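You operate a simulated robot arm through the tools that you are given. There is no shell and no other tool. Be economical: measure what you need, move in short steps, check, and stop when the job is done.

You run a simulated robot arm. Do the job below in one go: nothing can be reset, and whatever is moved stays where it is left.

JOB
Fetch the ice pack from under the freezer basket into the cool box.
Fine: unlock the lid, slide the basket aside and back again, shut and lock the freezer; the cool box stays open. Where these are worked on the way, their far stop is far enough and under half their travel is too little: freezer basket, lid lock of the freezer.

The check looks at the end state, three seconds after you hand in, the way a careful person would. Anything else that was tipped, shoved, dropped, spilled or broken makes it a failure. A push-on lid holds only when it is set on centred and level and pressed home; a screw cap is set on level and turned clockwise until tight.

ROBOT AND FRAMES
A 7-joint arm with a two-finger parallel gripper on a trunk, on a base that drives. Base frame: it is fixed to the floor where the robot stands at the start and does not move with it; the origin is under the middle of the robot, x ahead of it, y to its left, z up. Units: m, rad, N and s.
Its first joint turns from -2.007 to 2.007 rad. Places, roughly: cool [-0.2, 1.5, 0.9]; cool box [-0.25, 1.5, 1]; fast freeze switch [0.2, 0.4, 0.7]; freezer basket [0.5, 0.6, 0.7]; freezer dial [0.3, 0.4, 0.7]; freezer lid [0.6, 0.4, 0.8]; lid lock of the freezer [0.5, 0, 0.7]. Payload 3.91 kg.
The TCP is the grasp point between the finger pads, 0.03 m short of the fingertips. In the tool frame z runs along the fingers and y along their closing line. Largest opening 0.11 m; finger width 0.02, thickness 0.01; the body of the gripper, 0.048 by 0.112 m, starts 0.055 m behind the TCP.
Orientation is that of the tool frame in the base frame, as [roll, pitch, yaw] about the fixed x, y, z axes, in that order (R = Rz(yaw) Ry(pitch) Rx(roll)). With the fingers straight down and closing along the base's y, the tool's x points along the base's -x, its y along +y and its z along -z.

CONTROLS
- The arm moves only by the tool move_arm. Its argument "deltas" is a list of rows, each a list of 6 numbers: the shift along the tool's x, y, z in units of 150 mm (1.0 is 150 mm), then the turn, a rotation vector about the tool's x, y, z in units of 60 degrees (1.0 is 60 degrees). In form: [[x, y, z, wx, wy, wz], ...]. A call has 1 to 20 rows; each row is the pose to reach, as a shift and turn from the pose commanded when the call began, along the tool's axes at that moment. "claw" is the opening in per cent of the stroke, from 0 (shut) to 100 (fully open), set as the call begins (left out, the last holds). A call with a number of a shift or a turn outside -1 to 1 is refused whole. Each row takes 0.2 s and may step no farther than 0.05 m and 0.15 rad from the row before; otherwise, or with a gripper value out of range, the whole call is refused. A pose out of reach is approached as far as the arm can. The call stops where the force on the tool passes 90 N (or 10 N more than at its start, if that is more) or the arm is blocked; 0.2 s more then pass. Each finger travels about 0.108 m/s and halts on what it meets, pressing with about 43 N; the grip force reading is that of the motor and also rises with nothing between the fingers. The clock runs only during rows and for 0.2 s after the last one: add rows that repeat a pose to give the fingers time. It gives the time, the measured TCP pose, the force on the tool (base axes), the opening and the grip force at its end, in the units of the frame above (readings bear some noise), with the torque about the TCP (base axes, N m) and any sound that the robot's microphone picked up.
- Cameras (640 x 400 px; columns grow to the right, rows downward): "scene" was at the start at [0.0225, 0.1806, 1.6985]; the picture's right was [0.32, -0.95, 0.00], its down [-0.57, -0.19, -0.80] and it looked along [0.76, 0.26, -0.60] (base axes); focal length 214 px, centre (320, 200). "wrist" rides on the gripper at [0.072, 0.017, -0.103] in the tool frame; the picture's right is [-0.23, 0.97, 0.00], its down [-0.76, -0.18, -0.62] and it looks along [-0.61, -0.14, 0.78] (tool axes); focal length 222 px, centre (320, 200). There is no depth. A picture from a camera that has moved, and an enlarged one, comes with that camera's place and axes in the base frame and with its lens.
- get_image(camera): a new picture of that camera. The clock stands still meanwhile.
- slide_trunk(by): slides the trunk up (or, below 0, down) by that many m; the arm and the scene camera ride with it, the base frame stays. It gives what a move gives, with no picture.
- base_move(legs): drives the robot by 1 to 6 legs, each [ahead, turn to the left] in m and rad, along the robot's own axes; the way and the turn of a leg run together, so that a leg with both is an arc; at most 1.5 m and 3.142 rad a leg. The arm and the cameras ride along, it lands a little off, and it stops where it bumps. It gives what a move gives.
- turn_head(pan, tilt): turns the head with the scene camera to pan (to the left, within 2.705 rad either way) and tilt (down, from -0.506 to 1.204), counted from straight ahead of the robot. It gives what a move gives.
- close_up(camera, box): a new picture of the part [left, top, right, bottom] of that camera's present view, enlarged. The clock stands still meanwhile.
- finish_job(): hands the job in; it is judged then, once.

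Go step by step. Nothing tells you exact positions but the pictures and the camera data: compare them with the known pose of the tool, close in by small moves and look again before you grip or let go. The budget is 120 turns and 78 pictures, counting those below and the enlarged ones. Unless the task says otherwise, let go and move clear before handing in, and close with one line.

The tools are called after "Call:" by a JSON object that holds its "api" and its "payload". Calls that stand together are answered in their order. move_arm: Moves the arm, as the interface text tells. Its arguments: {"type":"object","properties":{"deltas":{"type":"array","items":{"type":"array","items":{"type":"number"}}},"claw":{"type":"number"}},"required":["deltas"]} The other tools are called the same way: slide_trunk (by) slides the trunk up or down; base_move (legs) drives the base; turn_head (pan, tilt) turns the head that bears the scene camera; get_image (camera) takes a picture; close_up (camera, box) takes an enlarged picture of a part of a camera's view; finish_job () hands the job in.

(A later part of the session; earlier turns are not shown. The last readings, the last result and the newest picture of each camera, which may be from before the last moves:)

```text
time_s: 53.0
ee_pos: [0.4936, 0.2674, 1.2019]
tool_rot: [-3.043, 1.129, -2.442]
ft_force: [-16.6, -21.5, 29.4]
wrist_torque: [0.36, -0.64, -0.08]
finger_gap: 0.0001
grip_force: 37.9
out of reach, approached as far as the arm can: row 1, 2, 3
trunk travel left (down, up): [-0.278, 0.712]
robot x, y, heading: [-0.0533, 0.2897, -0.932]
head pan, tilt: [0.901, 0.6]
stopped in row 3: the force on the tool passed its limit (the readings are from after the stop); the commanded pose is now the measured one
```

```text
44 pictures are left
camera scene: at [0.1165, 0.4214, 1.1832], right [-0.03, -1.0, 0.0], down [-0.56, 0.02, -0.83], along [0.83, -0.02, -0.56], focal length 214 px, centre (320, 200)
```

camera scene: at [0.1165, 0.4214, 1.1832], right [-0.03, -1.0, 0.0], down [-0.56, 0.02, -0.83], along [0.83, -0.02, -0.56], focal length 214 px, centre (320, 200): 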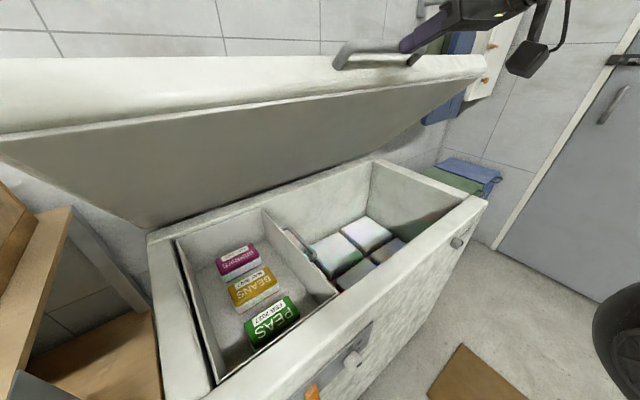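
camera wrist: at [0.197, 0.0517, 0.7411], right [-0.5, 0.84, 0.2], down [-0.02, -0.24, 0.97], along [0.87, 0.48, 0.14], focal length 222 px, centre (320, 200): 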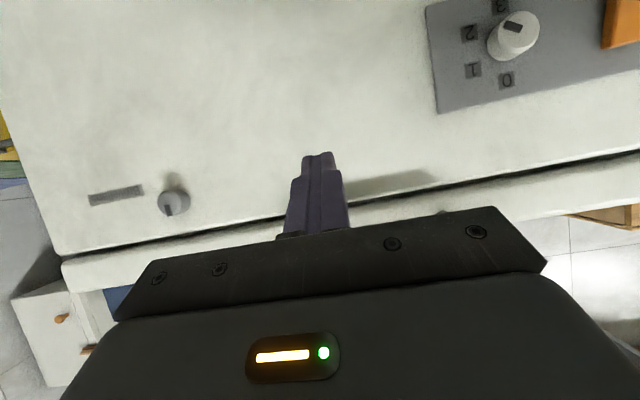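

The arm is at its reach limit at this trunk height. I'll retreat from under the bar, raise the trunk and drive forward a little, then push further.

Call:
{"api": "move_arm", "payload": {"deltas": [[0.15, 0, 0, 0, 0, 0], [0.3, 0, -0.1, 0, 0, 0], [0.5, 0, -0.3, 0, 0, 0], [0.7, 0, -0.5, 0, 0, 0], [0.85, 0, -0.7, 0, 0, 0]]}}

Call:
{"api": "slide_trunk", "payload": {"by": 0.15}}

Call:
{"api": "base_move", "payload": {"legs": [[0.15, 0]]}}

Call:
{"api": "get_image", "payload": {"camera": "scene"}}

```text
time_s: 54.2
ee_pos: [0.3804, 0.1865, 1.1251]
tool_rot: [-3.066, 1.111, -2.455]
ft_force: [-0.2, 1.0, 0.4]
wrist_torque: [0.04, 0.01, 0.0]
finger_gap: 0.0
grip_force: 37.9
trunk travel left (down, up): [-0.278, 0.712]
robot x, y, heading: [-0.0558, 0.2916, -0.928]
head pan, tilt: [0.901, 0.6]
```

```text
time_s: 56.0
ee_pos: [0.3789, 0.1867, 1.2759]
tool_rot: [-3.065, 1.11, -2.457]
ft_force: [0.2, -1.2, 0.6]
wrist_torque: [-0.03, 0.0, -0.03]
finger_gap: 0.0
grip_force: 37.9
trunk travel left (down, up): [-0.428, 0.562]
robot x, y, heading: [-0.0553, 0.2876, -0.928]
head pan, tilt: [0.901, 0.6]
```

```text
time_s: 57.3
ee_pos: [0.4694, 0.0649, 1.2762]
tool_rot: [-3.068, 1.109, -2.46]
ft_force: [0.4, 0.1, 1.0]
wrist_torque: [0.01, -0.03, 0.0]
finger_gap: 0.0
grip_force: 38.1
trunk travel left (down, up): [-0.428, 0.562]
robot x, y, heading: [0.0353, 0.1645, -0.928]
head pan, tilt: [0.901, 0.6]
```

```text
43 pictures are left
camera scene: at [0.2118, 0.3045, 1.3322], right [-0.03, -1.0, 0.0], down [-0.57, 0.02, -0.82], along [0.82, -0.03, -0.57], focal length 214 px, centre (320, 200)
```

scene: 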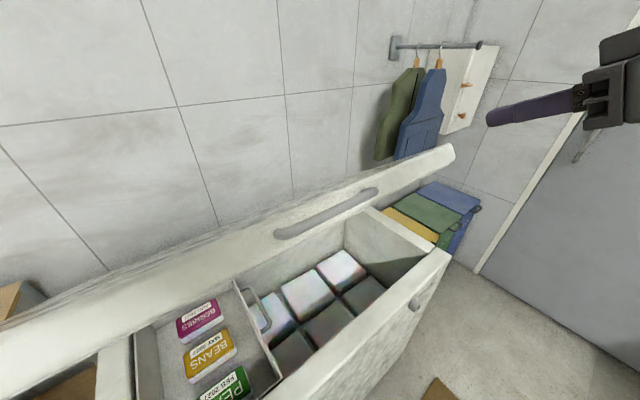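

The lid rests near 37° (bar at n≈0.565, z≈1.11). I'll go down in front of it and get under the bar again.

Call:
{"api": "move_arm", "payload": {"deltas": [[0.15, 0.15, 0, 0, 0, 0], [0.3, 0.3, 0.1, 0, 0, 0], [0.45, 0.45, 0.2, 0, 0, 0], [0.6, 0.6, 0.25, 0, 0, 0], [0.75, 0.75, 0.3, 0, 0, 0], [0.9, 0.87, 0.33, 0, 0, 0]]}}

Call:
{"api": "get_image", "payload": {"camera": "scene"}}

```text
time_s: 58.7
ee_pos: [0.4314, 0.123, 1.1595]
tool_rot: [-3.076, 1.107, -2.466]
ft_force: [1.2, 0.8, 0.2]
wrist_torque: [-0.01, 0.01, 0.01]
finger_gap: 0.0
grip_force: 37.3
out of reach, approached as far as the arm can: row 4, 5, 6
trunk travel left (down, up): [-0.428, 0.562]
robot x, y, heading: [0.0393, 0.17, -0.929]
head pan, tilt: [0.901, 0.6]
```

```text
42 pictures are left
camera scene: at [0.2114, 0.3047, 1.3323], right [-0.03, -1.0, 0.0], down [-0.56, 0.02, -0.83], along [0.82, -0.02, -0.56], focal length 214 px, centre (320, 200)
```

scene: 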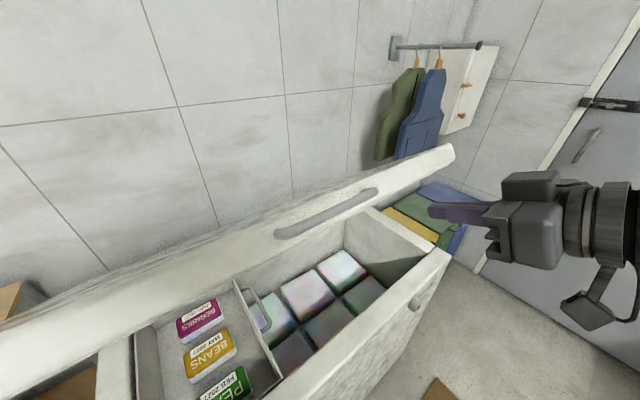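

Too close for the arm there; instead I'll push up the lid's underside to the right of the handle (r≈0.25), where the arm has room.

Call:
{"api": "move_arm", "payload": {"deltas": [[0.1, -0.2, 0, 0, 0, 0], [0.3, -0.4, 0.12, 0, 0, 0], [0.5, -0.6, 0.24, 0, 0, 0], [0.7, -0.7, 0.36, 0, 0, 0], [0.9, -0.7, 0.47, 0, 0, 0]]}}

Call:
{"api": "get_image", "payload": {"camera": "scene"}}

```text
time_s: 59.9
ee_pos: [0.4944, 0.0333, 1.0126]
tool_rot: [-3.062, 1.11, -2.457]
ft_force: [0.2, 0.4, 0.9]
wrist_torque: [0.01, 0.01, 0.01]
finger_gap: 0.0
grip_force: 38.0
trunk travel left (down, up): [-0.428, 0.562]
robot x, y, heading: [0.0398, 0.1716, -0.929]
head pan, tilt: [0.901, 0.6]
```

```text
41 pictures are left
camera scene: at [0.2116, 0.3047, 1.3322], right [-0.03, -1.0, 0.0], down [-0.56, 0.02, -0.82], along [0.82, -0.03, -0.57], focal length 214 px, centre (320, 200)
```

scene: 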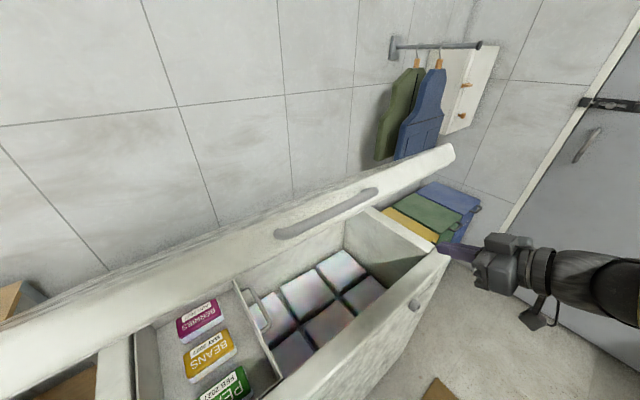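

Call:
{"api": "move_arm", "payload": {"deltas": [[-0.11, 0, 0.22, 0, 0, 0], [-0.22, 0, 0.45, 0, 0, 0], [-0.33, 0, 0.67, 0, 0, 0], [-0.445, 0, 0.896, 0, 0, 0], [-0.62, 0, 0.81, 0, 0, 0], [-0.8, 0, 0.73, 0, 0, 0], [-0.98, 0, 0.68, 0, 0, 0]]}}

Call:
{"api": "get_image", "payload": {"camera": "scene"}}

```text
time_s: 61.5
ee_pos: [0.6228, 0.1275, 1.0996]
tool_rot: [-3.066, 1.112, -2.456]
ft_force: [-0.9, 0.1, -0.2]
wrist_torque: [0.03, 0.01, 0.01]
finger_gap: 0.0001
grip_force: 37.7
trunk travel left (down, up): [-0.428, 0.562]
robot x, y, heading: [0.0392, 0.1716, -0.928]
head pan, tilt: [0.901, 0.6]
```

```text
40 pictures are left
camera scene: at [0.2115, 0.3049, 1.3323], right [-0.03, -1.0, 0.0], down [-0.56, 0.02, -0.83], along [0.82, -0.03, -0.56], focal length 214 px, centre (320, 200)
```

scene: 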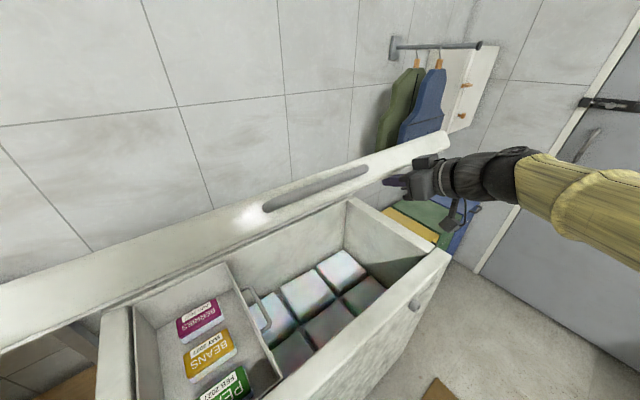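

The lid is rising on my fingers. Continue up and back.

Call:
{"api": "move_arm", "payload": {"deltas": [[-0.24, 0, 0.08, 0, 0, 0], [-0.48, 0, 0.17, 0, 0, 0], [-0.72, 0, 0.27, 0, 0, 0], [-0.965, 0, 0.385, 0, 0, 0]]}}

Call:
{"api": "move_arm", "payload": {"deltas": [[-0.22, 0, 0.13, 0, 0, 0], [-0.42, 0, 0.27, 0, 0, 0], [-0.62, 0, 0.42, 0, 0, 0], [-0.8, 0, 0.58, 0, 0, 0]]}}

Call:
{"api": "get_image", "payload": {"camera": "scene"}}

```text
time_s: 62.5
ee_pos: [0.7154, 0.1975, 1.2035]
tool_rot: [-3.068, 1.113, -2.461]
ft_force: [-0.9, 0.0, 0.4]
wrist_torque: [0.06, -0.02, -0.04]
finger_gap: 0.0001
grip_force: 38.1
trunk travel left (down, up): [-0.428, 0.562]
robot x, y, heading: [0.0347, 0.1694, -0.928]
head pan, tilt: [0.901, 0.6]
```

```text
time_s: 63.5
ee_pos: [0.7506, 0.2737, 1.2103]
tool_rot: [-3.063, 1.109, -2.452]
ft_force: [0.0, 1.6, 0.3]
wrist_torque: [-0.01, -0.01, -0.06]
finger_gap: 0.0002
grip_force: 37.7
out of reach, approached as far as the arm can: row 2, 3, 4
trunk travel left (down, up): [-0.428, 0.562]
robot x, y, heading: [0.0333, 0.172, -0.93]
head pan, tilt: [0.901, 0.6]
```

```text
39 pictures are left
camera scene: at [0.2116, 0.3074, 1.3319], right [-0.03, -1.0, 0.0], down [-0.56, 0.01, -0.83], along [0.82, -0.03, -0.57], focal length 214 px, centre (320, 200)
```

scene: 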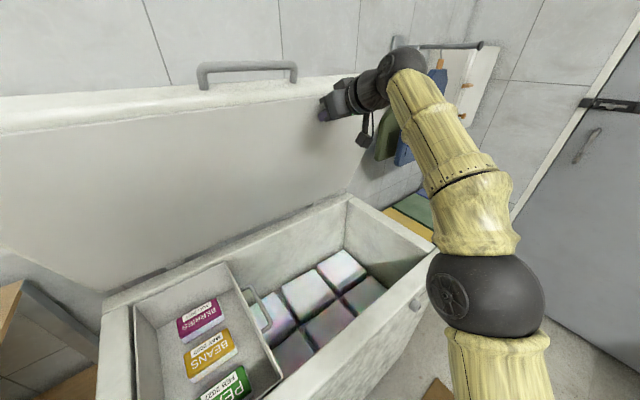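

The lid stands at roughly 65–70° and stays. I'll withdraw the arm, bring the tool to vertical, and look into the freezer.

Call:
{"api": "move_arm", "payload": {"deltas": [[0.1, 0, -0.25, 0, 0, 0], [0.15, 0, -0.5, 0, 0, 0], [0.2, 0, -0.75, 0, 0, 0], [0.2, 0, -0.98, 0, 0, 0], [0.2, 0, -0.98, 0, 0.13, 0], [0.2, 0, -0.98, 0, 0.26, 0], [0.2, 0, -0.98, 0, 0.39, 0], [0.2, 0, -0.98, 0, 0.52, 0], [0.2, 0, -0.98, 0, 0.65, 0], [0.2, 0, -0.98, 0, 0.78, 0], [0.2, 0, -0.98, 0, 0.91, 0], [0.2, 0, -0.98, 0, 0.99, 0]]}}

Call:
{"api": "turn_head", "payload": {"pan": 1.4, "tilt": 0.9}}

Call:
{"api": "get_image", "payload": {"camera": "scene"}}

```text
time_s: 66.1
ee_pos: [0.5381, 0.1808, 1.1661]
tool_rot: [-3.107, 0.094, -2.522]
ft_force: [0.3, -0.9, -0.6]
wrist_torque: [0.06, 0.01, 0.03]
finger_gap: 0.0
grip_force: 38.1
out of reach, approached as far as the arm can: row 7, 8, 9, 10, 11, 12
trunk travel left (down, up): [-0.428, 0.562]
robot x, y, heading: [0.039, 0.1648, -0.927]
head pan, tilt: [0.901, 0.6]
```

```text
time_s: 67.1
ee_pos: [0.5375, 0.1791, 1.1663]
tool_rot: [-3.106, 0.097, -2.525]
ft_force: [0.2, 0.5, -0.4]
wrist_torque: [0.02, -0.01, 0.01]
finger_gap: 0.0002
grip_force: 37.3
trunk travel left (down, up): [-0.428, 0.562]
robot x, y, heading: [0.0323, 0.1701, -0.931]
head pan, tilt: [1.4, 0.901]
```

```text
38 pictures are left
camera scene: at [0.1907, 0.3416, 1.3074], right [0.45, -0.89, 0.0], down [-0.7, -0.35, -0.62], along [0.55, 0.28, -0.78], focal length 214 px, centre (320, 200)
```

scene: 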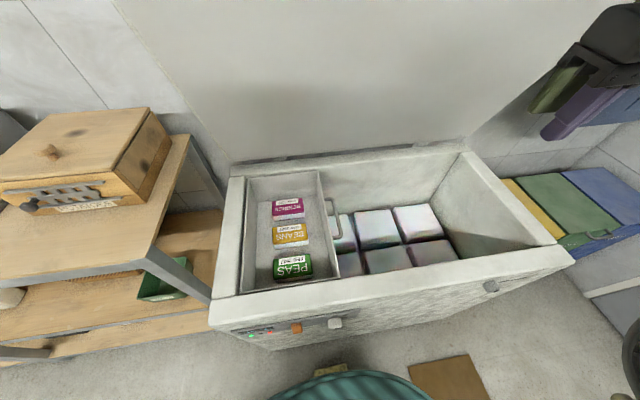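

Call:
{"api": "close_up", "payload": {"camera": "scene", "box": [220, 140, 476, 300]}}

```text
2.50 times, centred on (348, 220) of scene
camera zoom: at [0.1907, 0.3416, 1.3074], right [0.45, -0.89, 0.0], down [-0.7, -0.35, -0.62], along [0.55, 0.28, -0.78], focal length 536 px, centre (250, 150)
```

zoom: 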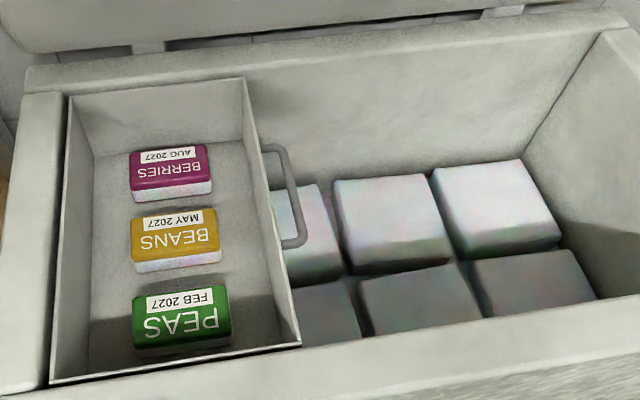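

The basket (r −0.32…−0.075, n 0.525…0.90) has a U-handle on its right wall near r≈−0.044, n≈0.705, z≈0.765. I'll lower the trunk and bring the vertical tool above it.

Call:
{"api": "slide_trunk", "payload": {"by": -0.2}}

Call:
{"api": "move_arm", "payload": {"deltas": [[-0.14, 0.18, 0, -0.01, 0.03, -0.01], [-0.28, 0.37, 0, -0.02, 0.06, -0.02], [-0.42, 0.56, 0, -0.034, 0.093, -0.026], [-0.56, 0.74, 0, -0.034, 0.093, -0.026]], "claw": 40}}

Call:
{"api": "move_arm", "payload": {"deltas": [[-0.14, 0.18, 0, 0, 0, 0], [-0.28, 0.37, 0, 0, 0, 0], [-0.42, 0.56, 0, 0, 0, 0], [-0.55, 0.74, 0, 0, 0, 0]]}}

Call:
{"api": "get_image", "payload": {"camera": "wrist"}}

```text
time_s: 69.2
ee_pos: [0.5375, 0.1809, 0.9665]
tool_rot: [-3.106, 0.097, -2.524]
ft_force: [1.6, -0.5, -0.1]
wrist_torque: [-0.03, -0.03, 0.03]
finger_gap: 0.0
grip_force: 37.7
trunk travel left (down, up): [-0.228, 0.762]
robot x, y, heading: [0.0379, 0.1688, -0.93]
head pan, tilt: [1.4, 0.901]
```

```text
time_s: 70.2
ee_pos: [0.4997, 0.3218, 0.9417]
tool_rot: [-3.134, 0.018, -2.496]
ft_force: [0.3, -1.5, 0.6]
wrist_torque: [0.03, -0.06, -0.04]
finger_gap: 0.0441
grip_force: 0.1
out of reach, approached as far as the arm can: row 1, 2, 3, 4
trunk travel left (down, up): [-0.228, 0.762]
robot x, y, heading: [0.0381, 0.1642, -0.929]
head pan, tilt: [1.4, 0.901]
```

```text
time_s: 71.2
ee_pos: [0.4808, 0.3921, 0.9233]
tool_rot: [-3.141, 0.002, -2.498]
ft_force: [-0.4, -0.4, 0.7]
wrist_torque: [0.0, 0.02, -0.01]
finger_gap: 0.0438
grip_force: 0.1
out of reach, approached as far as the arm can: row 1, 2, 3, 4
trunk travel left (down, up): [-0.228, 0.762]
robot x, y, heading: [0.0323, 0.1673, -0.934]
head pan, tilt: [1.4, 0.901]
```

```text
36 pictures are left
camera wrist: at [0.4118, 0.3619, 1.0274], right [-0.4, 0.92, 0.0], down [0.72, 0.31, 0.62], along [0.57, 0.25, -0.78], focal length 222 px, centre (320, 200)
```

wrist: 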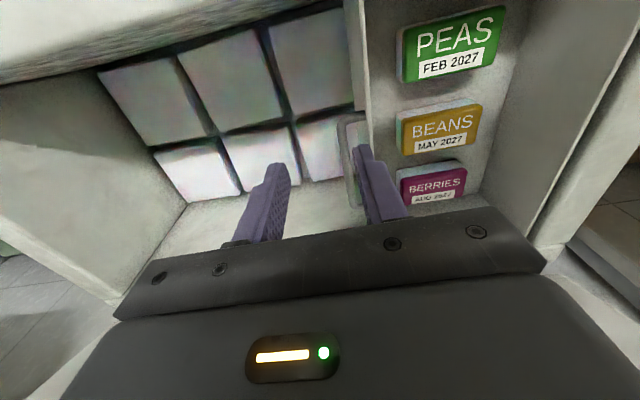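

Out of reach at this height; the wrist should reach farther when lower. I descend with the same command to see where it lands.

Call:
{"api": "move_arm", "payload": {"deltas": [[0, 0, 0.2, 0, 0, 0], [0, 0, 0.4, 0, 0, 0], [0, 0, 0.6, 0, 0, 0], [0, 0, 0.75, 0, 0, 0]], "claw": 24}}

Call:
{"api": "get_image", "payload": {"camera": "wrist"}}

```text
time_s: 72.2
ee_pos: [0.4799, 0.3925, 0.8118]
tool_rot: [-3.141, -0.001, -2.498]
ft_force: [0.7, -0.7, 0.9]
wrist_torque: [0.02, 0.0, 0.0]
finger_gap: 0.0267
grip_force: 0.0
trunk travel left (down, up): [-0.228, 0.762]
robot x, y, heading: [0.0376, 0.1725, -0.93]
head pan, tilt: [1.4, 0.901]
```

```text
35 pictures are left
camera wrist: at [0.4123, 0.3609, 0.9153], right [-0.4, 0.92, 0.0], down [0.72, 0.32, 0.62], along [0.57, 0.25, -0.78], focal length 222 px, centre (320, 200)
```

wrist: 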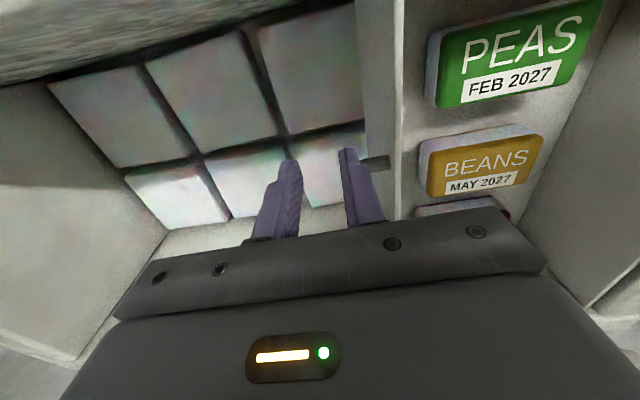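

Commanded pose is re-based on the clamped one. Now move forward and slightly left over the bar, just above it.

Call:
{"api": "move_arm", "payload": {"deltas": [[-0.1, 0.06, -0.07, 0, 0, 0], [-0.25, 0.127, -0.07, 0, 0, 0], [-0.4, 0.127, -0.07, 0, 0, 0], [-0.55, 0.127, -0.07, 0, 0, 0]]}}

Call:
{"api": "close_up", "payload": {"camera": "wrist", "box": [220, 100, 460, 250]}}

Call:
{"api": "close_up", "payload": {"camera": "scene", "box": [240, 140, 432, 260]}}

```text
time_s: 73.2
ee_pos: [0.5368, 0.4553, 0.8241]
tool_rot: [-3.141, -0.001, -2.499]
ft_force: [-0.4, 0.3, -0.3]
wrist_torque: [0.05, -0.03, -0.02]
finger_gap: 0.0262
grip_force: 0.1
trunk travel left (down, up): [-0.228, 0.762]
robot x, y, heading: [0.0373, 0.1676, -0.93]
head pan, tilt: [1.4, 0.901]
```

```text
2.67 times, centred on (340, 175) of wrist
camera zoom: at [0.4669, 0.4245, 0.9266], right [-0.4, 0.92, 0.0], down [0.72, 0.32, 0.62], along [0.57, 0.25, -0.78], focal length 592 px, centre (267, 267)
```

zoom: 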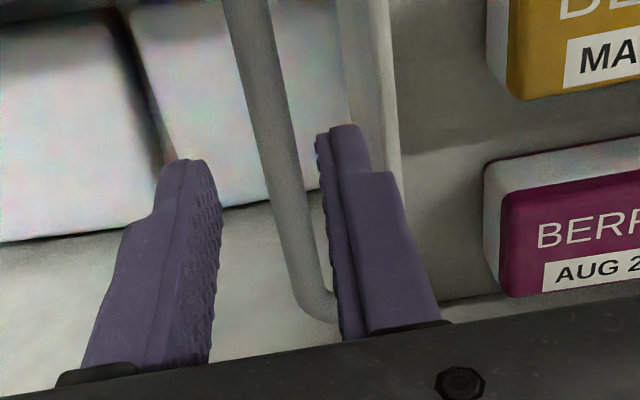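

```text
3.33 times, centred on (336, 200) of scene
camera zoom: at [0.1905, 0.3414, 1.1075], right [0.45, -0.89, 0.0], down [-0.7, -0.35, -0.62], along [0.55, 0.28, -0.78], focal length 715 px, centre (267, 200)
```

zoom: 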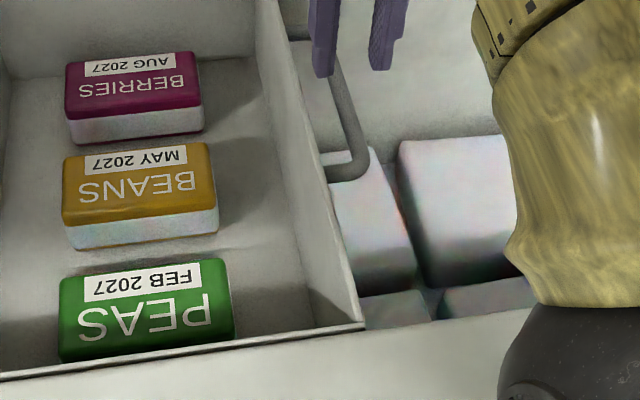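

Alignment over the bar is good (bar r≈−0.041); the slot beside the wall is narrow, so I reduce the opening and descend.

Call:
{"api": "move_arm", "payload": {"deltas": [[0, 0, 0, 0, 0, 0], [0, 0, 0.1, 0, 0, 0], [0, 0, 0.2, 0, 0, 0], [0, 0, 0.3, 0, 0, 0], [0, 0, 0.4, 0, 0, 0]], "claw": 17}}

Call:
{"api": "close_up", "payload": {"camera": "wrist", "box": [220, 100, 460, 250]}}

```text
time_s: 74.4
ee_pos: [0.5361, 0.4549, 0.7639]
tool_rot: [3.141, -0.001, -2.496]
ft_force: [-0.3, 0.5, -0.3]
wrist_torque: [0.01, -0.01, 0.02]
finger_gap: 0.0185
grip_force: 0.0
trunk travel left (down, up): [-0.228, 0.762]
robot x, y, heading: [0.0358, 0.1676, -0.928]
head pan, tilt: [1.4, 0.901]
```

```text
2.67 times, centred on (340, 175) of wrist
camera zoom: at [0.4674, 0.4249, 0.8663], right [-0.4, 0.92, 0.0], down [0.72, 0.32, 0.62], along [0.57, 0.25, -0.78], focal length 592 px, centre (267, 267)
```

zoom: 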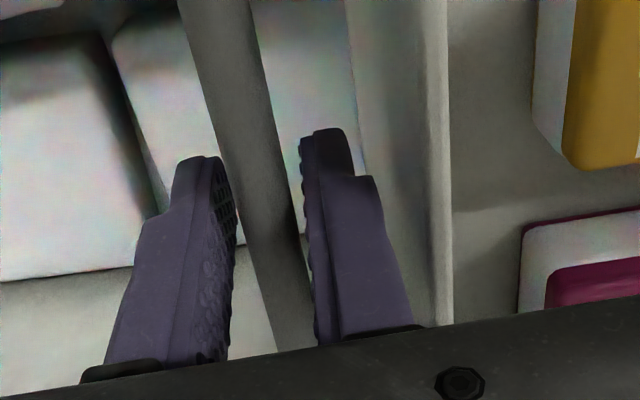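

The bar is between the fingers. I close and pull the basket to the right by driving along the freezer.

Call:
{"api": "move_arm", "payload": {"deltas": [[0, 0, 0, 0, 0, 0], [0, 0, 0, 0, 0, 0]], "claw": 0}}

Call:
{"api": "base_move", "payload": {"legs": [[0.15, 0]]}}

Call:
{"api": "get_image", "payload": {"camera": "scene"}}

```text
time_s: 75.0
ee_pos: [0.5361, 0.4562, 0.7621]
tool_rot: [-3.141, -0.002, -2.497]
ft_force: [-1.7, 1.3, -0.3]
wrist_torque: [0.41, -0.5, -0.47]
finger_gap: 0.0114
grip_force: 44.7
trunk travel left (down, up): [-0.228, 0.762]
robot x, y, heading: [0.037, 0.1708, -0.927]
head pan, tilt: [1.4, 0.901]
```

```text
time_s: 76.4
ee_pos: [0.6216, 0.3366, 0.763]
tool_rot: [-3.141, -0.007, -2.495]
ft_force: [-28.5, -19.5, -13.6]
wrist_torque: [0.1, -0.1, -0.65]
finger_gap: 0.0117
grip_force: 44.9
trunk travel left (down, up): [-0.228, 0.762]
robot x, y, heading: [0.1262, 0.0472, -0.925]
head pan, tilt: [1.4, 0.901]
```

```text
31 pictures are left
camera scene: at [0.2776, 0.2219, 1.1077], right [0.45, -0.89, 0.0], down [-0.7, -0.36, -0.62], along [0.55, 0.28, -0.78], focal length 214 px, centre (320, 200)
```

scene: 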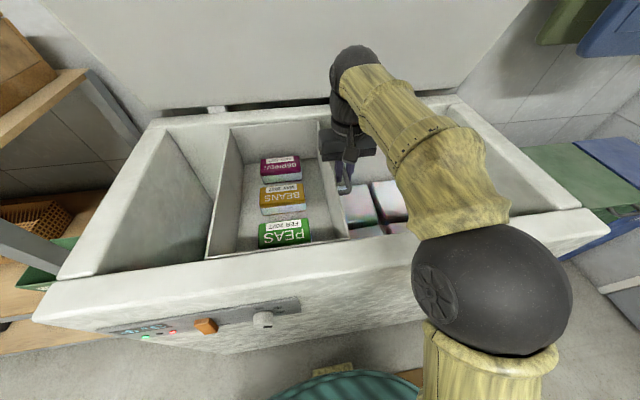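

It slides. There's some sideways load, so I ease it by 3 mm and continue to the stop.

Call:
{"api": "move_arm", "payload": {"deltas": [[0.02, 0, 0, 0, 0, 0]]}}

Call:
{"api": "base_move", "payload": {"legs": [[0.17, 0]]}}

Call:
{"api": "get_image", "payload": {"camera": "scene"}}

```text
time_s: 76.8
ee_pos: [0.623, 0.3376, 0.7631]
tool_rot: [3.141, -0.005, -2.495]
ft_force: [12.8, 9.9, 9.3]
wrist_torque: [-0.57, 0.85, -0.57]
finger_gap: 0.0115
grip_force: 45.0
trunk travel left (down, up): [-0.228, 0.762]
robot x, y, heading: [0.1257, 0.0489, -0.927]
head pan, tilt: [1.4, 0.901]
```

```text
time_s: 78.2
ee_pos: [0.7206, 0.1993, 0.7624]
tool_rot: [-3.14, -0.013, -2.497]
ft_force: [-6.4, -6.0, 8.3]
wrist_torque: [-0.39, 0.49, -0.58]
finger_gap: 0.0115
grip_force: 45.1
trunk travel left (down, up): [-0.228, 0.762]
robot x, y, heading: [0.2267, -0.0841, -0.928]
head pan, tilt: [1.4, 0.901]
```

```text
30 pictures are left
camera scene: at [0.3788, 0.0877, 1.1077], right [0.45, -0.89, 0.0], down [-0.7, -0.35, -0.62], along [0.55, 0.28, -0.78], focal length 214 px, centre (320, 200)
```

scene: 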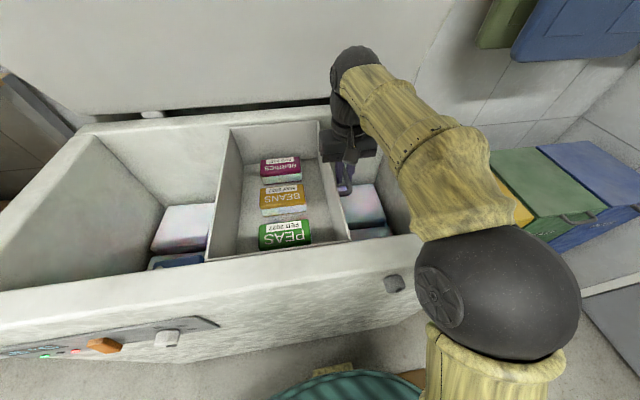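

Call:
{"api": "base_move", "payload": {"legs": [[0.16, 0]]}}

Call:
{"api": "get_image", "payload": {"camera": "scene"}}

```text
time_s: 79.7
ee_pos: [0.8169, 0.08, 0.76]
tool_rot: [3.141, -0.016, -2.495]
ft_force: [-0.5, 42.1, -11.7]
wrist_torque: [-0.17, 0.28, -0.73]
finger_gap: 0.0116
grip_force: 45.0
trunk travel left (down, up): [-0.228, 0.762]
robot x, y, heading: [0.3225, -0.2138, -0.928]
head pan, tilt: [1.4, 0.901]
```

```text
29 pictures are left
camera scene: at [0.4852, -0.0114, 1.105], right [0.45, -0.89, 0.02], down [-0.7, -0.37, -0.61], along [0.55, 0.26, -0.8], focal length 214 px, centre (320, 200)
```

scene: 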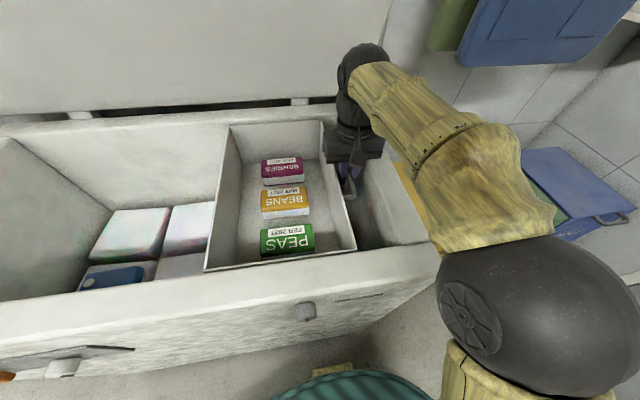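

The basket is at its right end (resisting now), and the blue ice pack is visible at front-left. I release the handle and rise.

Call:
{"api": "move_arm", "payload": {"deltas": [[0, 0, 0, 0, 0, 0], [0, 0, 0, 0, 0, 0], [0, 0, -0.2, 0, 0, 0], [0, 0, -0.4, 0, 0, 0], [0.1, 0, -0.5, 0, 0, 0], [0.3, 0, -0.6, 0, 0, 0]], "claw": 17}}

Call:
{"api": "base_move", "payload": {"legs": [[-0.62, 0]]}}

Call:
{"api": "get_image", "payload": {"camera": "scene"}}

```text
time_s: 81.0
ee_pos: [0.7755, 0.0306, 0.8606]
tool_rot: [3.127, 0.005, -2.495]
ft_force: [-0.2, 0.9, -0.2]
wrist_torque: [0.02, -0.02, 0.01]
finger_gap: 0.0185
grip_force: 0.0
trunk travel left (down, up): [-0.228, 0.762]
robot x, y, heading: [0.3231, -0.2153, -0.934]
head pan, tilt: [1.4, 0.901]
```

```text
time_s: 84.5
ee_pos: [0.4091, 0.5201, 0.859]
tool_rot: [3.125, 0.008, -2.49]
ft_force: [0.7, 0.6, 1.2]
wrist_torque: [0.02, 0.0, 0.04]
finger_gap: 0.0189
grip_force: 0.0
trunk travel left (down, up): [-0.228, 0.762]
robot x, y, heading: [-0.0419, 0.2759, -0.927]
head pan, tilt: [1.4, 0.901]
```

```text
28 pictures are left
camera scene: at [0.1096, 0.4492, 1.1074], right [0.46, -0.89, 0.0], down [-0.7, -0.36, -0.62], along [0.55, 0.28, -0.78], focal length 214 px, centre (320, 200)
```

scene: 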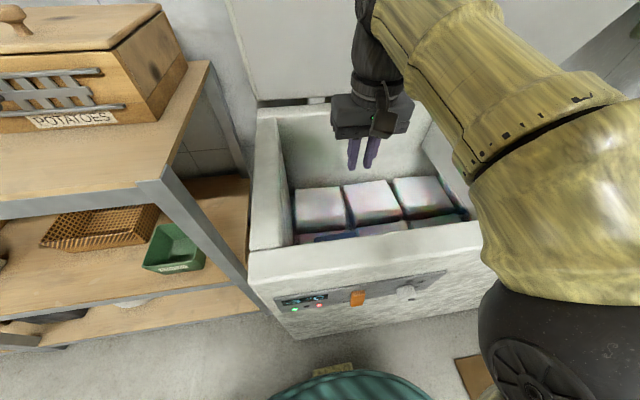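

Call:
{"api": "get_image", "payload": {"camera": "wrist"}}

```text
27 pictures are left
camera wrist: at [0.3407, 0.4873, 0.9612], right [-0.41, 0.91, 0.02], down [0.72, 0.31, 0.63], along [0.56, 0.27, -0.78], focal length 222 px, centre (320, 200)
```

wrist: 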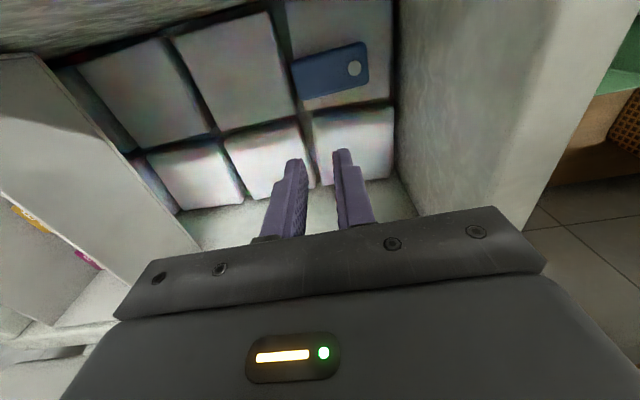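

The ice pack lies flat on a box: r −0.25…−0.147, n 0.598…0.647, z≈0.6. I'll turn the gripper 90° to grip across its narrow width.

Call:
{"api": "move_arm", "payload": {"deltas": [[0.05, 0.05, 0, 0, 0, -0.13], [0.1, 0.1, 0, 0, 0, -0.26], [0.113, 0.18, 0, 0, 0, -0.39], [0.113, 0.18, 0, 0, 0, -0.52], [0.113, 0.18, 0, 0, 0, -0.65], [0.113, 0.18, 0, 0, 0, -0.78], [0.113, 0.18, 0, 0, 0, -0.9]], "claw": 70}}

Call:
{"api": "move_arm", "payload": {"deltas": [[0, 0, 0, 0, 0, -0.13], [0, 0, 0, 0, 0, -0.26], [0, 0, 0, 0, 0, -0.39], [0, 0, 0, 0, 0, -0.52], [0, 0, 0, 0, 0, -0.6]]}}

Call:
{"api": "get_image", "payload": {"camera": "wrist"}}

```text
time_s: 86.1
ee_pos: [0.3786, 0.5313, 0.8584]
tool_rot: [3.14, 0.015, -1.545]
ft_force: [0.9, 0.2, 0.4]
wrist_torque: [0.01, -0.01, 0.01]
finger_gap: 0.077
grip_force: 0.0
trunk travel left (down, up): [-0.228, 0.762]
robot x, y, heading: [-0.0433, 0.2761, -0.928]
head pan, tilt: [1.4, 0.901]
```

```text
time_s: 87.3
ee_pos: [0.3793, 0.5304, 0.8588]
tool_rot: [-3.135, 0.016, -0.917]
ft_force: [-0.6, -0.4, -0.5]
wrist_torque: [0.01, -0.03, 0.03]
finger_gap: 0.077
grip_force: 0.0
trunk travel left (down, up): [-0.228, 0.762]
robot x, y, heading: [-0.0447, 0.2741, -0.928]
head pan, tilt: [1.4, 0.901]
```

```text
26 pictures are left
camera wrist: at [0.4092, 0.4612, 0.9602], right [-0.91, -0.41, 0.0], down [-0.32, 0.7, 0.64], along [-0.26, 0.58, -0.77], focal length 222 px, centre (320, 200)
```

wrist: 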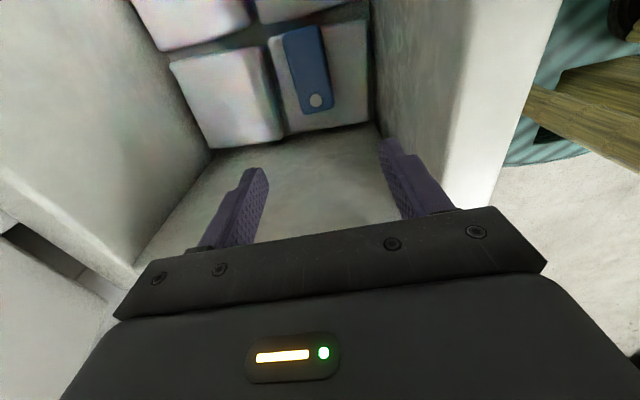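

Better parallax now puts the pack deeper: about r=−0.205, n=0.653, z≈0.39. I'll descend partway and look again.

Call:
{"api": "move_arm", "payload": {"deltas": [[-0.05, -0.1, 0.2, 0, 0, 0], [-0.053, -0.2, 0.4, 0, 0, 0], [-0.053, -0.2, 0.6, 0, 0, 0], [-0.053, -0.2, 0.8, 0, 0, 0], [-0.053, -0.2, 0.98, 0, 0, 0]]}}

Call:
{"api": "get_image", "payload": {"camera": "wrist"}}

Call:
{"api": "get_image", "payload": {"camera": "scene"}}

```text
time_s: 88.5
ee_pos: [0.3974, 0.5579, 0.713]
tool_rot: [-3.135, 0.014, -0.92]
ft_force: [0.0, 0.1, 0.3]
wrist_torque: [0.01, 0.01, -0.03]
finger_gap: 0.0771
grip_force: 0.0
trunk travel left (down, up): [-0.228, 0.762]
robot x, y, heading: [-0.0449, 0.2757, -0.925]
head pan, tilt: [1.4, 0.901]
```

```text
25 pictures are left
camera wrist: at [0.4274, 0.4882, 0.8154], right [-0.91, -0.41, 0.0], down [-0.32, 0.7, 0.64], along [-0.26, 0.58, -0.77], focal length 222 px, centre (320, 200)
```

wrist: 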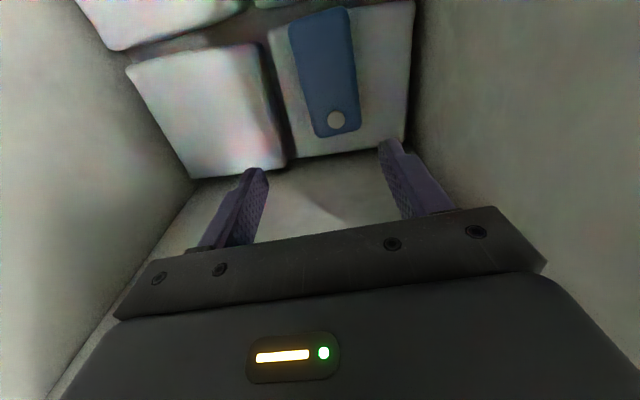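

```text
24 pictures are left
camera scene: at [0.1094, 0.4492, 1.1074], right [0.46, -0.89, 0.0], down [-0.7, -0.36, -0.62], along [0.55, 0.28, -0.78], focal length 214 px, centre (320, 200)
```

scene: 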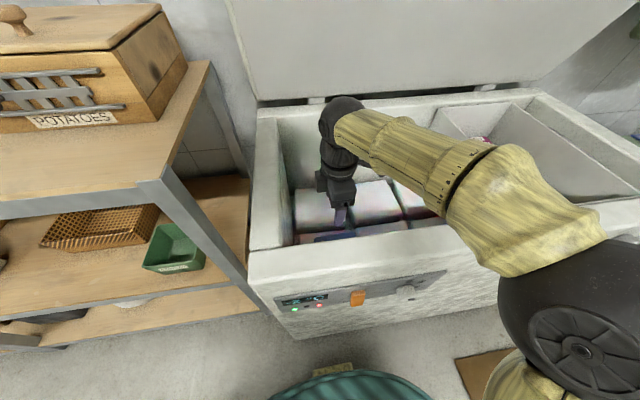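

Size change between views gives pack top z≈0.535, centre r≈−0.19, n≈0.637, width ≈0.056. I'll raise the trunk so the forearm stays steep over the rim, then descend.

Call:
{"api": "slide_trunk", "payload": {"by": 0.15}}

Call:
{"api": "move_arm", "payload": {"deltas": [[0, 0, 0.2, 0, 0, 0], [0, 0, 0.4, 0, 0, 0], [0, 0, 0.6, 0, 0, 0], [0, 0, 0.8, 0, 0, 0], [0, 0, 0.99, 0, 0, 0]]}}

Call:
{"api": "move_arm", "payload": {"deltas": [[0.05, 0, 0.15, 0, 0, 0], [0.08, 0, 0.3, 0, 0, 0], [0.08, 0, 0.45, 0, 0, 0], [0.08, 0, 0.6, 0, 0, 0]]}}

Call:
{"api": "get_image", "payload": {"camera": "wrist"}}

Call:
{"api": "get_image", "payload": {"camera": "scene"}}

```text
time_s: 90.2
ee_pos: [0.3967, 0.5586, 0.8636]
tool_rot: [-3.135, 0.017, -0.917]
ft_force: [-0.2, 0.0, 0.2]
wrist_torque: [-0.02, 0.0, -0.01]
finger_gap: 0.077
grip_force: 0.0
trunk travel left (down, up): [-0.378, 0.612]
robot x, y, heading: [-0.0439, 0.2731, -0.927]
head pan, tilt: [1.4, 0.901]
```

```text
time_s: 91.4
ee_pos: [0.3967, 0.5614, 0.7139]
tool_rot: [-3.134, 0.017, -0.919]
ft_force: [0.7, 0.5, 0.4]
wrist_torque: [0.02, -0.03, -0.03]
finger_gap: 0.0768
grip_force: 0.1
trunk travel left (down, up): [-0.378, 0.612]
robot x, y, heading: [-0.0439, 0.2793, -0.925]
head pan, tilt: [1.4, 0.901]
```

```text
time_s: 92.4
ee_pos: [0.4044, 0.5527, 0.6253]
tool_rot: [-3.133, 0.016, -0.919]
ft_force: [0.4, -0.9, 0.4]
wrist_torque: [0.0, 0.0, 0.0]
finger_gap: 0.0772
grip_force: 0.1
trunk travel left (down, up): [-0.378, 0.612]
robot x, y, heading: [-0.0414, 0.2722, -0.927]
head pan, tilt: [1.4, 0.901]
```

```text
23 pictures are left
camera wrist: at [0.434, 0.4824, 0.7264], right [-0.91, -0.41, 0.0], down [-0.32, 0.7, 0.64], along [-0.26, 0.58, -0.77], focal length 222 px, centre (320, 200)
```

wrist: 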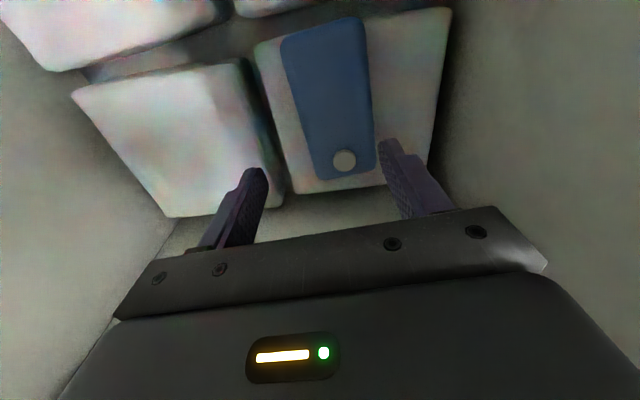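

```text
22 pictures are left
camera scene: at [0.1095, 0.4492, 1.2574], right [0.46, -0.89, 0.0], down [-0.7, -0.36, -0.62], along [0.55, 0.28, -0.78], focal length 214 px, centre (320, 200)
```

scene: 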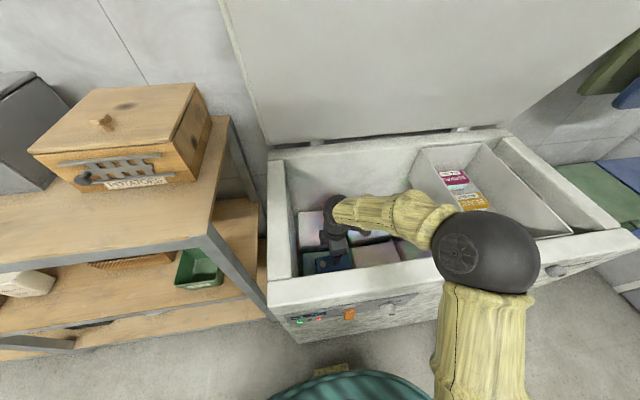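

Box spacing suggests the pack lies at z≈0.51–0.52. I correct sideways, open wider, descend to tips ≈0.535 and look.

Call:
{"api": "move_arm", "payload": {"deltas": [[0.085, 0.12, 0.0, 0, 0, 0], [0.085, 0.12, 0.13, 0, 0, 0], [0.085, 0.12, 0.27, 0, 0, 0], [0.085, 0.12, 0.4, 0, 0, 0]], "claw": 90}}

Call:
{"api": "get_image", "payload": {"camera": "wrist"}}

```text
time_s: 93.4
ee_pos: [0.3966, 0.5316, 0.5644]
tool_rot: [-3.134, 0.016, -0.92]
ft_force: [0.4, -0.1, -0.5]
wrist_torque: [0.01, -0.03, 0.01]
finger_gap: 0.0988
grip_force: 0.1
trunk travel left (down, up): [-0.378, 0.612]
robot x, y, heading: [-0.0438, 0.2709, -0.932]
head pan, tilt: [1.4, 0.901]
```

```text
21 pictures are left
camera wrist: at [0.4265, 0.4619, 0.6671], right [-0.91, -0.41, 0.0], down [-0.32, 0.7, 0.64], along [-0.26, 0.58, -0.77], focal length 222 px, centre (320, 200)
```

wrist: 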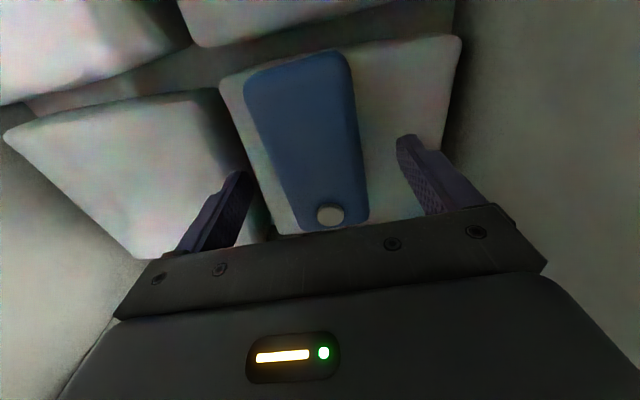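

The pack top is at z≈0.524, width 0.06, nearly centred. I descend 22 mm more and check force.

Call:
{"api": "move_arm", "payload": {"deltas": [[0, -0.02, 0.05, 0, 0, 0], [0, -0.02, 0.1, 0, 0, 0], [0, -0.02, 0.15, 0, 0, 0], [0, -0.02, 0.15, 0, 0, 0]]}}

Call:
{"api": "get_image", "payload": {"camera": "wrist"}}

```text
time_s: 94.4
ee_pos: [0.3996, 0.5348, 0.5426]
tool_rot: [-3.134, 0.016, -0.92]
ft_force: [0.5, 0.4, 0.1]
wrist_torque: [0.01, 0.02, 0.01]
finger_gap: 0.099
grip_force: 0.0
trunk travel left (down, up): [-0.378, 0.612]
robot x, y, heading: [-0.0436, 0.2751, -0.925]
head pan, tilt: [1.4, 0.901]
```

```text
20 pictures are left
camera wrist: at [0.4293, 0.4645, 0.6445], right [-0.91, -0.41, 0.0], down [-0.32, 0.7, 0.64], along [-0.26, 0.58, -0.77], focal length 222 px, centre (320, 200)
```

wrist: 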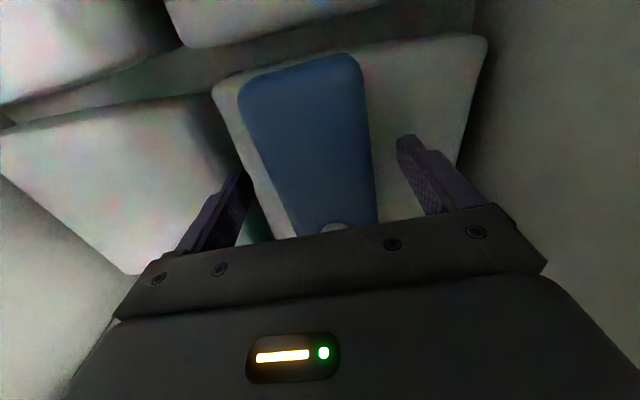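

Call:
{"api": "move_arm", "payload": {"deltas": [[0, 0, 0.03, 0, 0, 0], [0, 0, 0.05, 0, 0, 0]]}}

Call:
{"api": "move_arm", "payload": {"deltas": [[0, 0, 0, 0, 0, 0], [0, 0, 0, 0, 0, 0], [0, 0, 0, 0, 0, 0], [0, 0, 0, 0, 0, 0]], "claw": 0}}

Call:
{"api": "get_image", "payload": {"camera": "wrist"}}

```text
time_s: 95.0
ee_pos: [0.3996, 0.5357, 0.5345]
tool_rot: [-3.133, 0.017, -0.919]
ft_force: [0.9, -0.1, -0.9]
wrist_torque: [-0.02, -0.02, 0.01]
finger_gap: 0.0989
grip_force: 0.0
trunk travel left (down, up): [-0.378, 0.612]
robot x, y, heading: [-0.0473, 0.2771, -0.924]
head pan, tilt: [1.4, 0.901]
```

```text
time_s: 96.0
ee_pos: [0.3984, 0.5359, 0.5352]
tool_rot: [-3.134, 0.016, -0.919]
ft_force: [0.7, -0.4, 0.7]
wrist_torque: [-0.12, 0.02, 0.11]
finger_gap: 0.0646
grip_force: 42.9
trunk travel left (down, up): [-0.378, 0.612]
robot x, y, heading: [-0.0446, 0.2722, -0.927]
head pan, tilt: [1.4, 0.901]
```

```text
19 pictures are left
camera wrist: at [0.4296, 0.4651, 0.6374], right [-0.91, -0.41, 0.0], down [-0.32, 0.7, 0.64], along [-0.26, 0.58, -0.77], focal length 222 px, centre (320, 200)
```

wrist: 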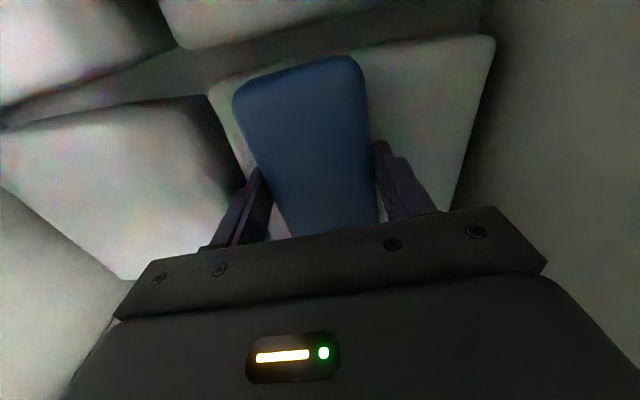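

Gripped (gap 0.065). Lift out gently.

Call:
{"api": "move_arm", "payload": {"deltas": [[0, 0, -0.15, 0, 0, 0], [0, 0, -0.3, 0, 0, 0], [0, 0, -0.5, 0, 0, 0], [0, 0, -0.7, 0, 0, 0], [0, 0, -0.9, 0, 0, 0]]}}

Call:
{"api": "slide_trunk", "payload": {"by": 0.3}}

Call:
{"api": "get_image", "payload": {"camera": "scene"}}

```text
time_s: 97.2
ee_pos: [0.3991, 0.533, 0.6709]
tool_rot: [-3.137, 0.014, -0.918]
ft_force: [-0.3, 1.1, -3.4]
wrist_torque: [0.0, -0.01, 0.01]
finger_gap: 0.0649
grip_force: 43.4
trunk travel left (down, up): [-0.378, 0.612]
robot x, y, heading: [-0.046, 0.2802, -0.93]
head pan, tilt: [1.4, 0.901]
```

```text
time_s: 100.2
ee_pos: [0.399, 0.5326, 0.9694]
tool_rot: [-3.134, 0.016, -0.917]
ft_force: [0.2, 0.6, -2.6]
wrist_torque: [-0.01, -0.02, 0.0]
finger_gap: 0.0647
grip_force: 42.9
trunk travel left (down, up): [-0.678, 0.312]
robot x, y, heading: [-0.0412, 0.2733, -0.928]
head pan, tilt: [1.4, 0.901]
```

```text
18 pictures are left
camera scene: at [0.1099, 0.4494, 1.5573], right [0.46, -0.89, 0.0], down [-0.7, -0.36, -0.62], along [0.55, 0.28, -0.78], focal length 214 px, centre (320, 200)
```

scene: 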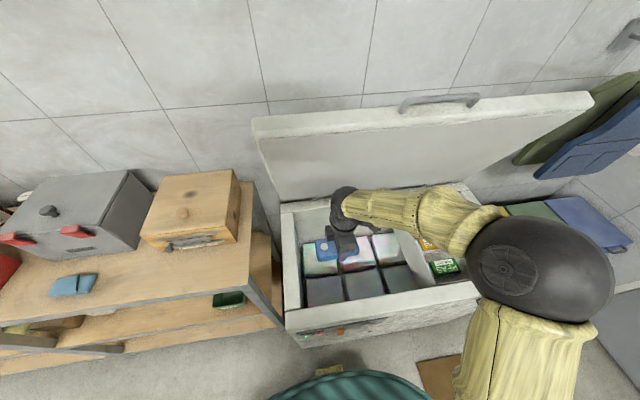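

Pack is held. I pull it back toward the robot, raise a little, drive back along the bench to the red cool box, and look.

Call:
{"api": "move_arm", "payload": {"deltas": [[0, 0.25, 0, 0, 0, 0], [0, 0.5, -0.1, 0, 0, 0], [0, 0.75, -0.2, 0, 0, 0], [0, 1.0, -0.3, 0, 0, 0]]}}

Call:
{"api": "slide_trunk", "payload": {"by": 0.2}}

Call:
{"api": "base_move", "payload": {"legs": [[-1.05, 0]]}}

Call:
{"api": "turn_head", "payload": {"pan": 1.57, "tilt": 0.9}}

Call:
{"api": "get_image", "payload": {"camera": "scene"}}

```text
time_s: 101.2
ee_pos: [0.2821, 0.4392, 1.0147]
tool_rot: [-3.135, 0.016, -0.918]
ft_force: [-0.4, 0.8, -2.4]
wrist_torque: [-0.03, -0.01, -0.02]
finger_gap: 0.0649
grip_force: 42.7
trunk travel left (down, up): [-0.678, 0.312]
robot x, y, heading: [-0.0456, 0.2773, -0.924]
head pan, tilt: [1.4, 0.901]
```

```text
time_s: 103.4
ee_pos: [0.2831, 0.4395, 1.214]
tool_rot: [-3.134, 0.015, -0.919]
ft_force: [0.5, 0.2, -2.5]
wrist_torque: [-0.02, 0.01, 0.04]
finger_gap: 0.0647
grip_force: 43.1
trunk travel left (down, up): [-0.878, 0.112]
robot x, y, heading: [-0.0431, 0.2725, -0.932]
head pan, tilt: [1.4, 0.901]
```

```text
time_s: 108.8
ee_pos: [-0.3441, 1.2759, 1.2137]
tool_rot: [-3.135, 0.016, -0.924]
ft_force: [0.2, 0.5, -3.3]
wrist_torque: [-0.06, -0.03, 0.03]
finger_gap: 0.065
grip_force: 43.0
trunk travel left (down, up): [-0.878, 0.112]
robot x, y, heading: [-0.6705, 1.1142, -0.933]
head pan, tilt: [1.4, 0.901]
```

```text
time_s: 109.5
ee_pos: [-0.3435, 1.276, 1.2127]
tool_rot: [-3.138, 0.017, -0.923]
ft_force: [-0.2, 0.8, -2.4]
wrist_torque: [0.0, 0.0, -0.03]
finger_gap: 0.0647
grip_force: 43.2
trunk travel left (down, up): [-0.878, 0.112]
robot x, y, heading: [-0.6716, 1.1129, -0.932]
head pan, tilt: [1.571, 0.901]
```

```text
17 pictures are left
camera scene: at [-0.5212, 1.2975, 1.7574], right [0.6, -0.8, 0.0], down [-0.63, -0.47, -0.62], along [0.5, 0.37, -0.78], focal length 214 px, centre (320, 200)
```

scene: 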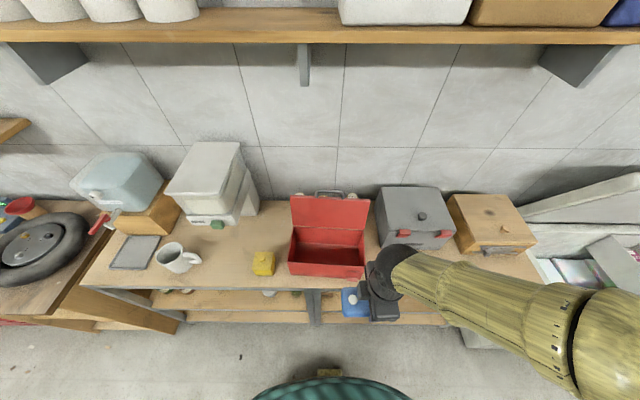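

Call:
{"api": "close_up", "payload": {"camera": "scene", "box": [250, 180, 410, 280]}}

```text
4.00 times, centred on (330, 230) of scene
camera zoom: at [-0.5212, 1.2975, 1.7574], right [0.6, -0.8, 0.0], down [-0.63, -0.47, -0.62], along [0.5, 0.37, -0.78], focal length 858 px, centre (280, 80)
```

zoom: 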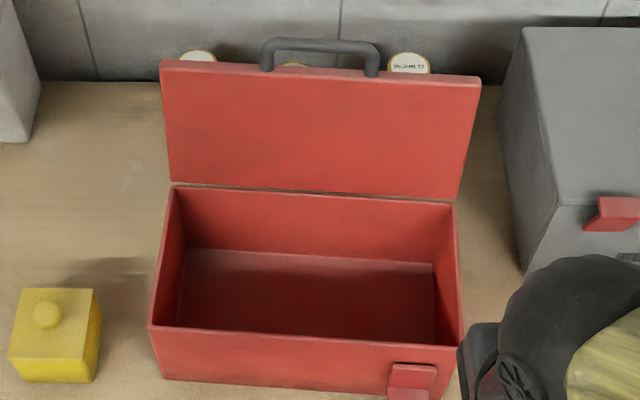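

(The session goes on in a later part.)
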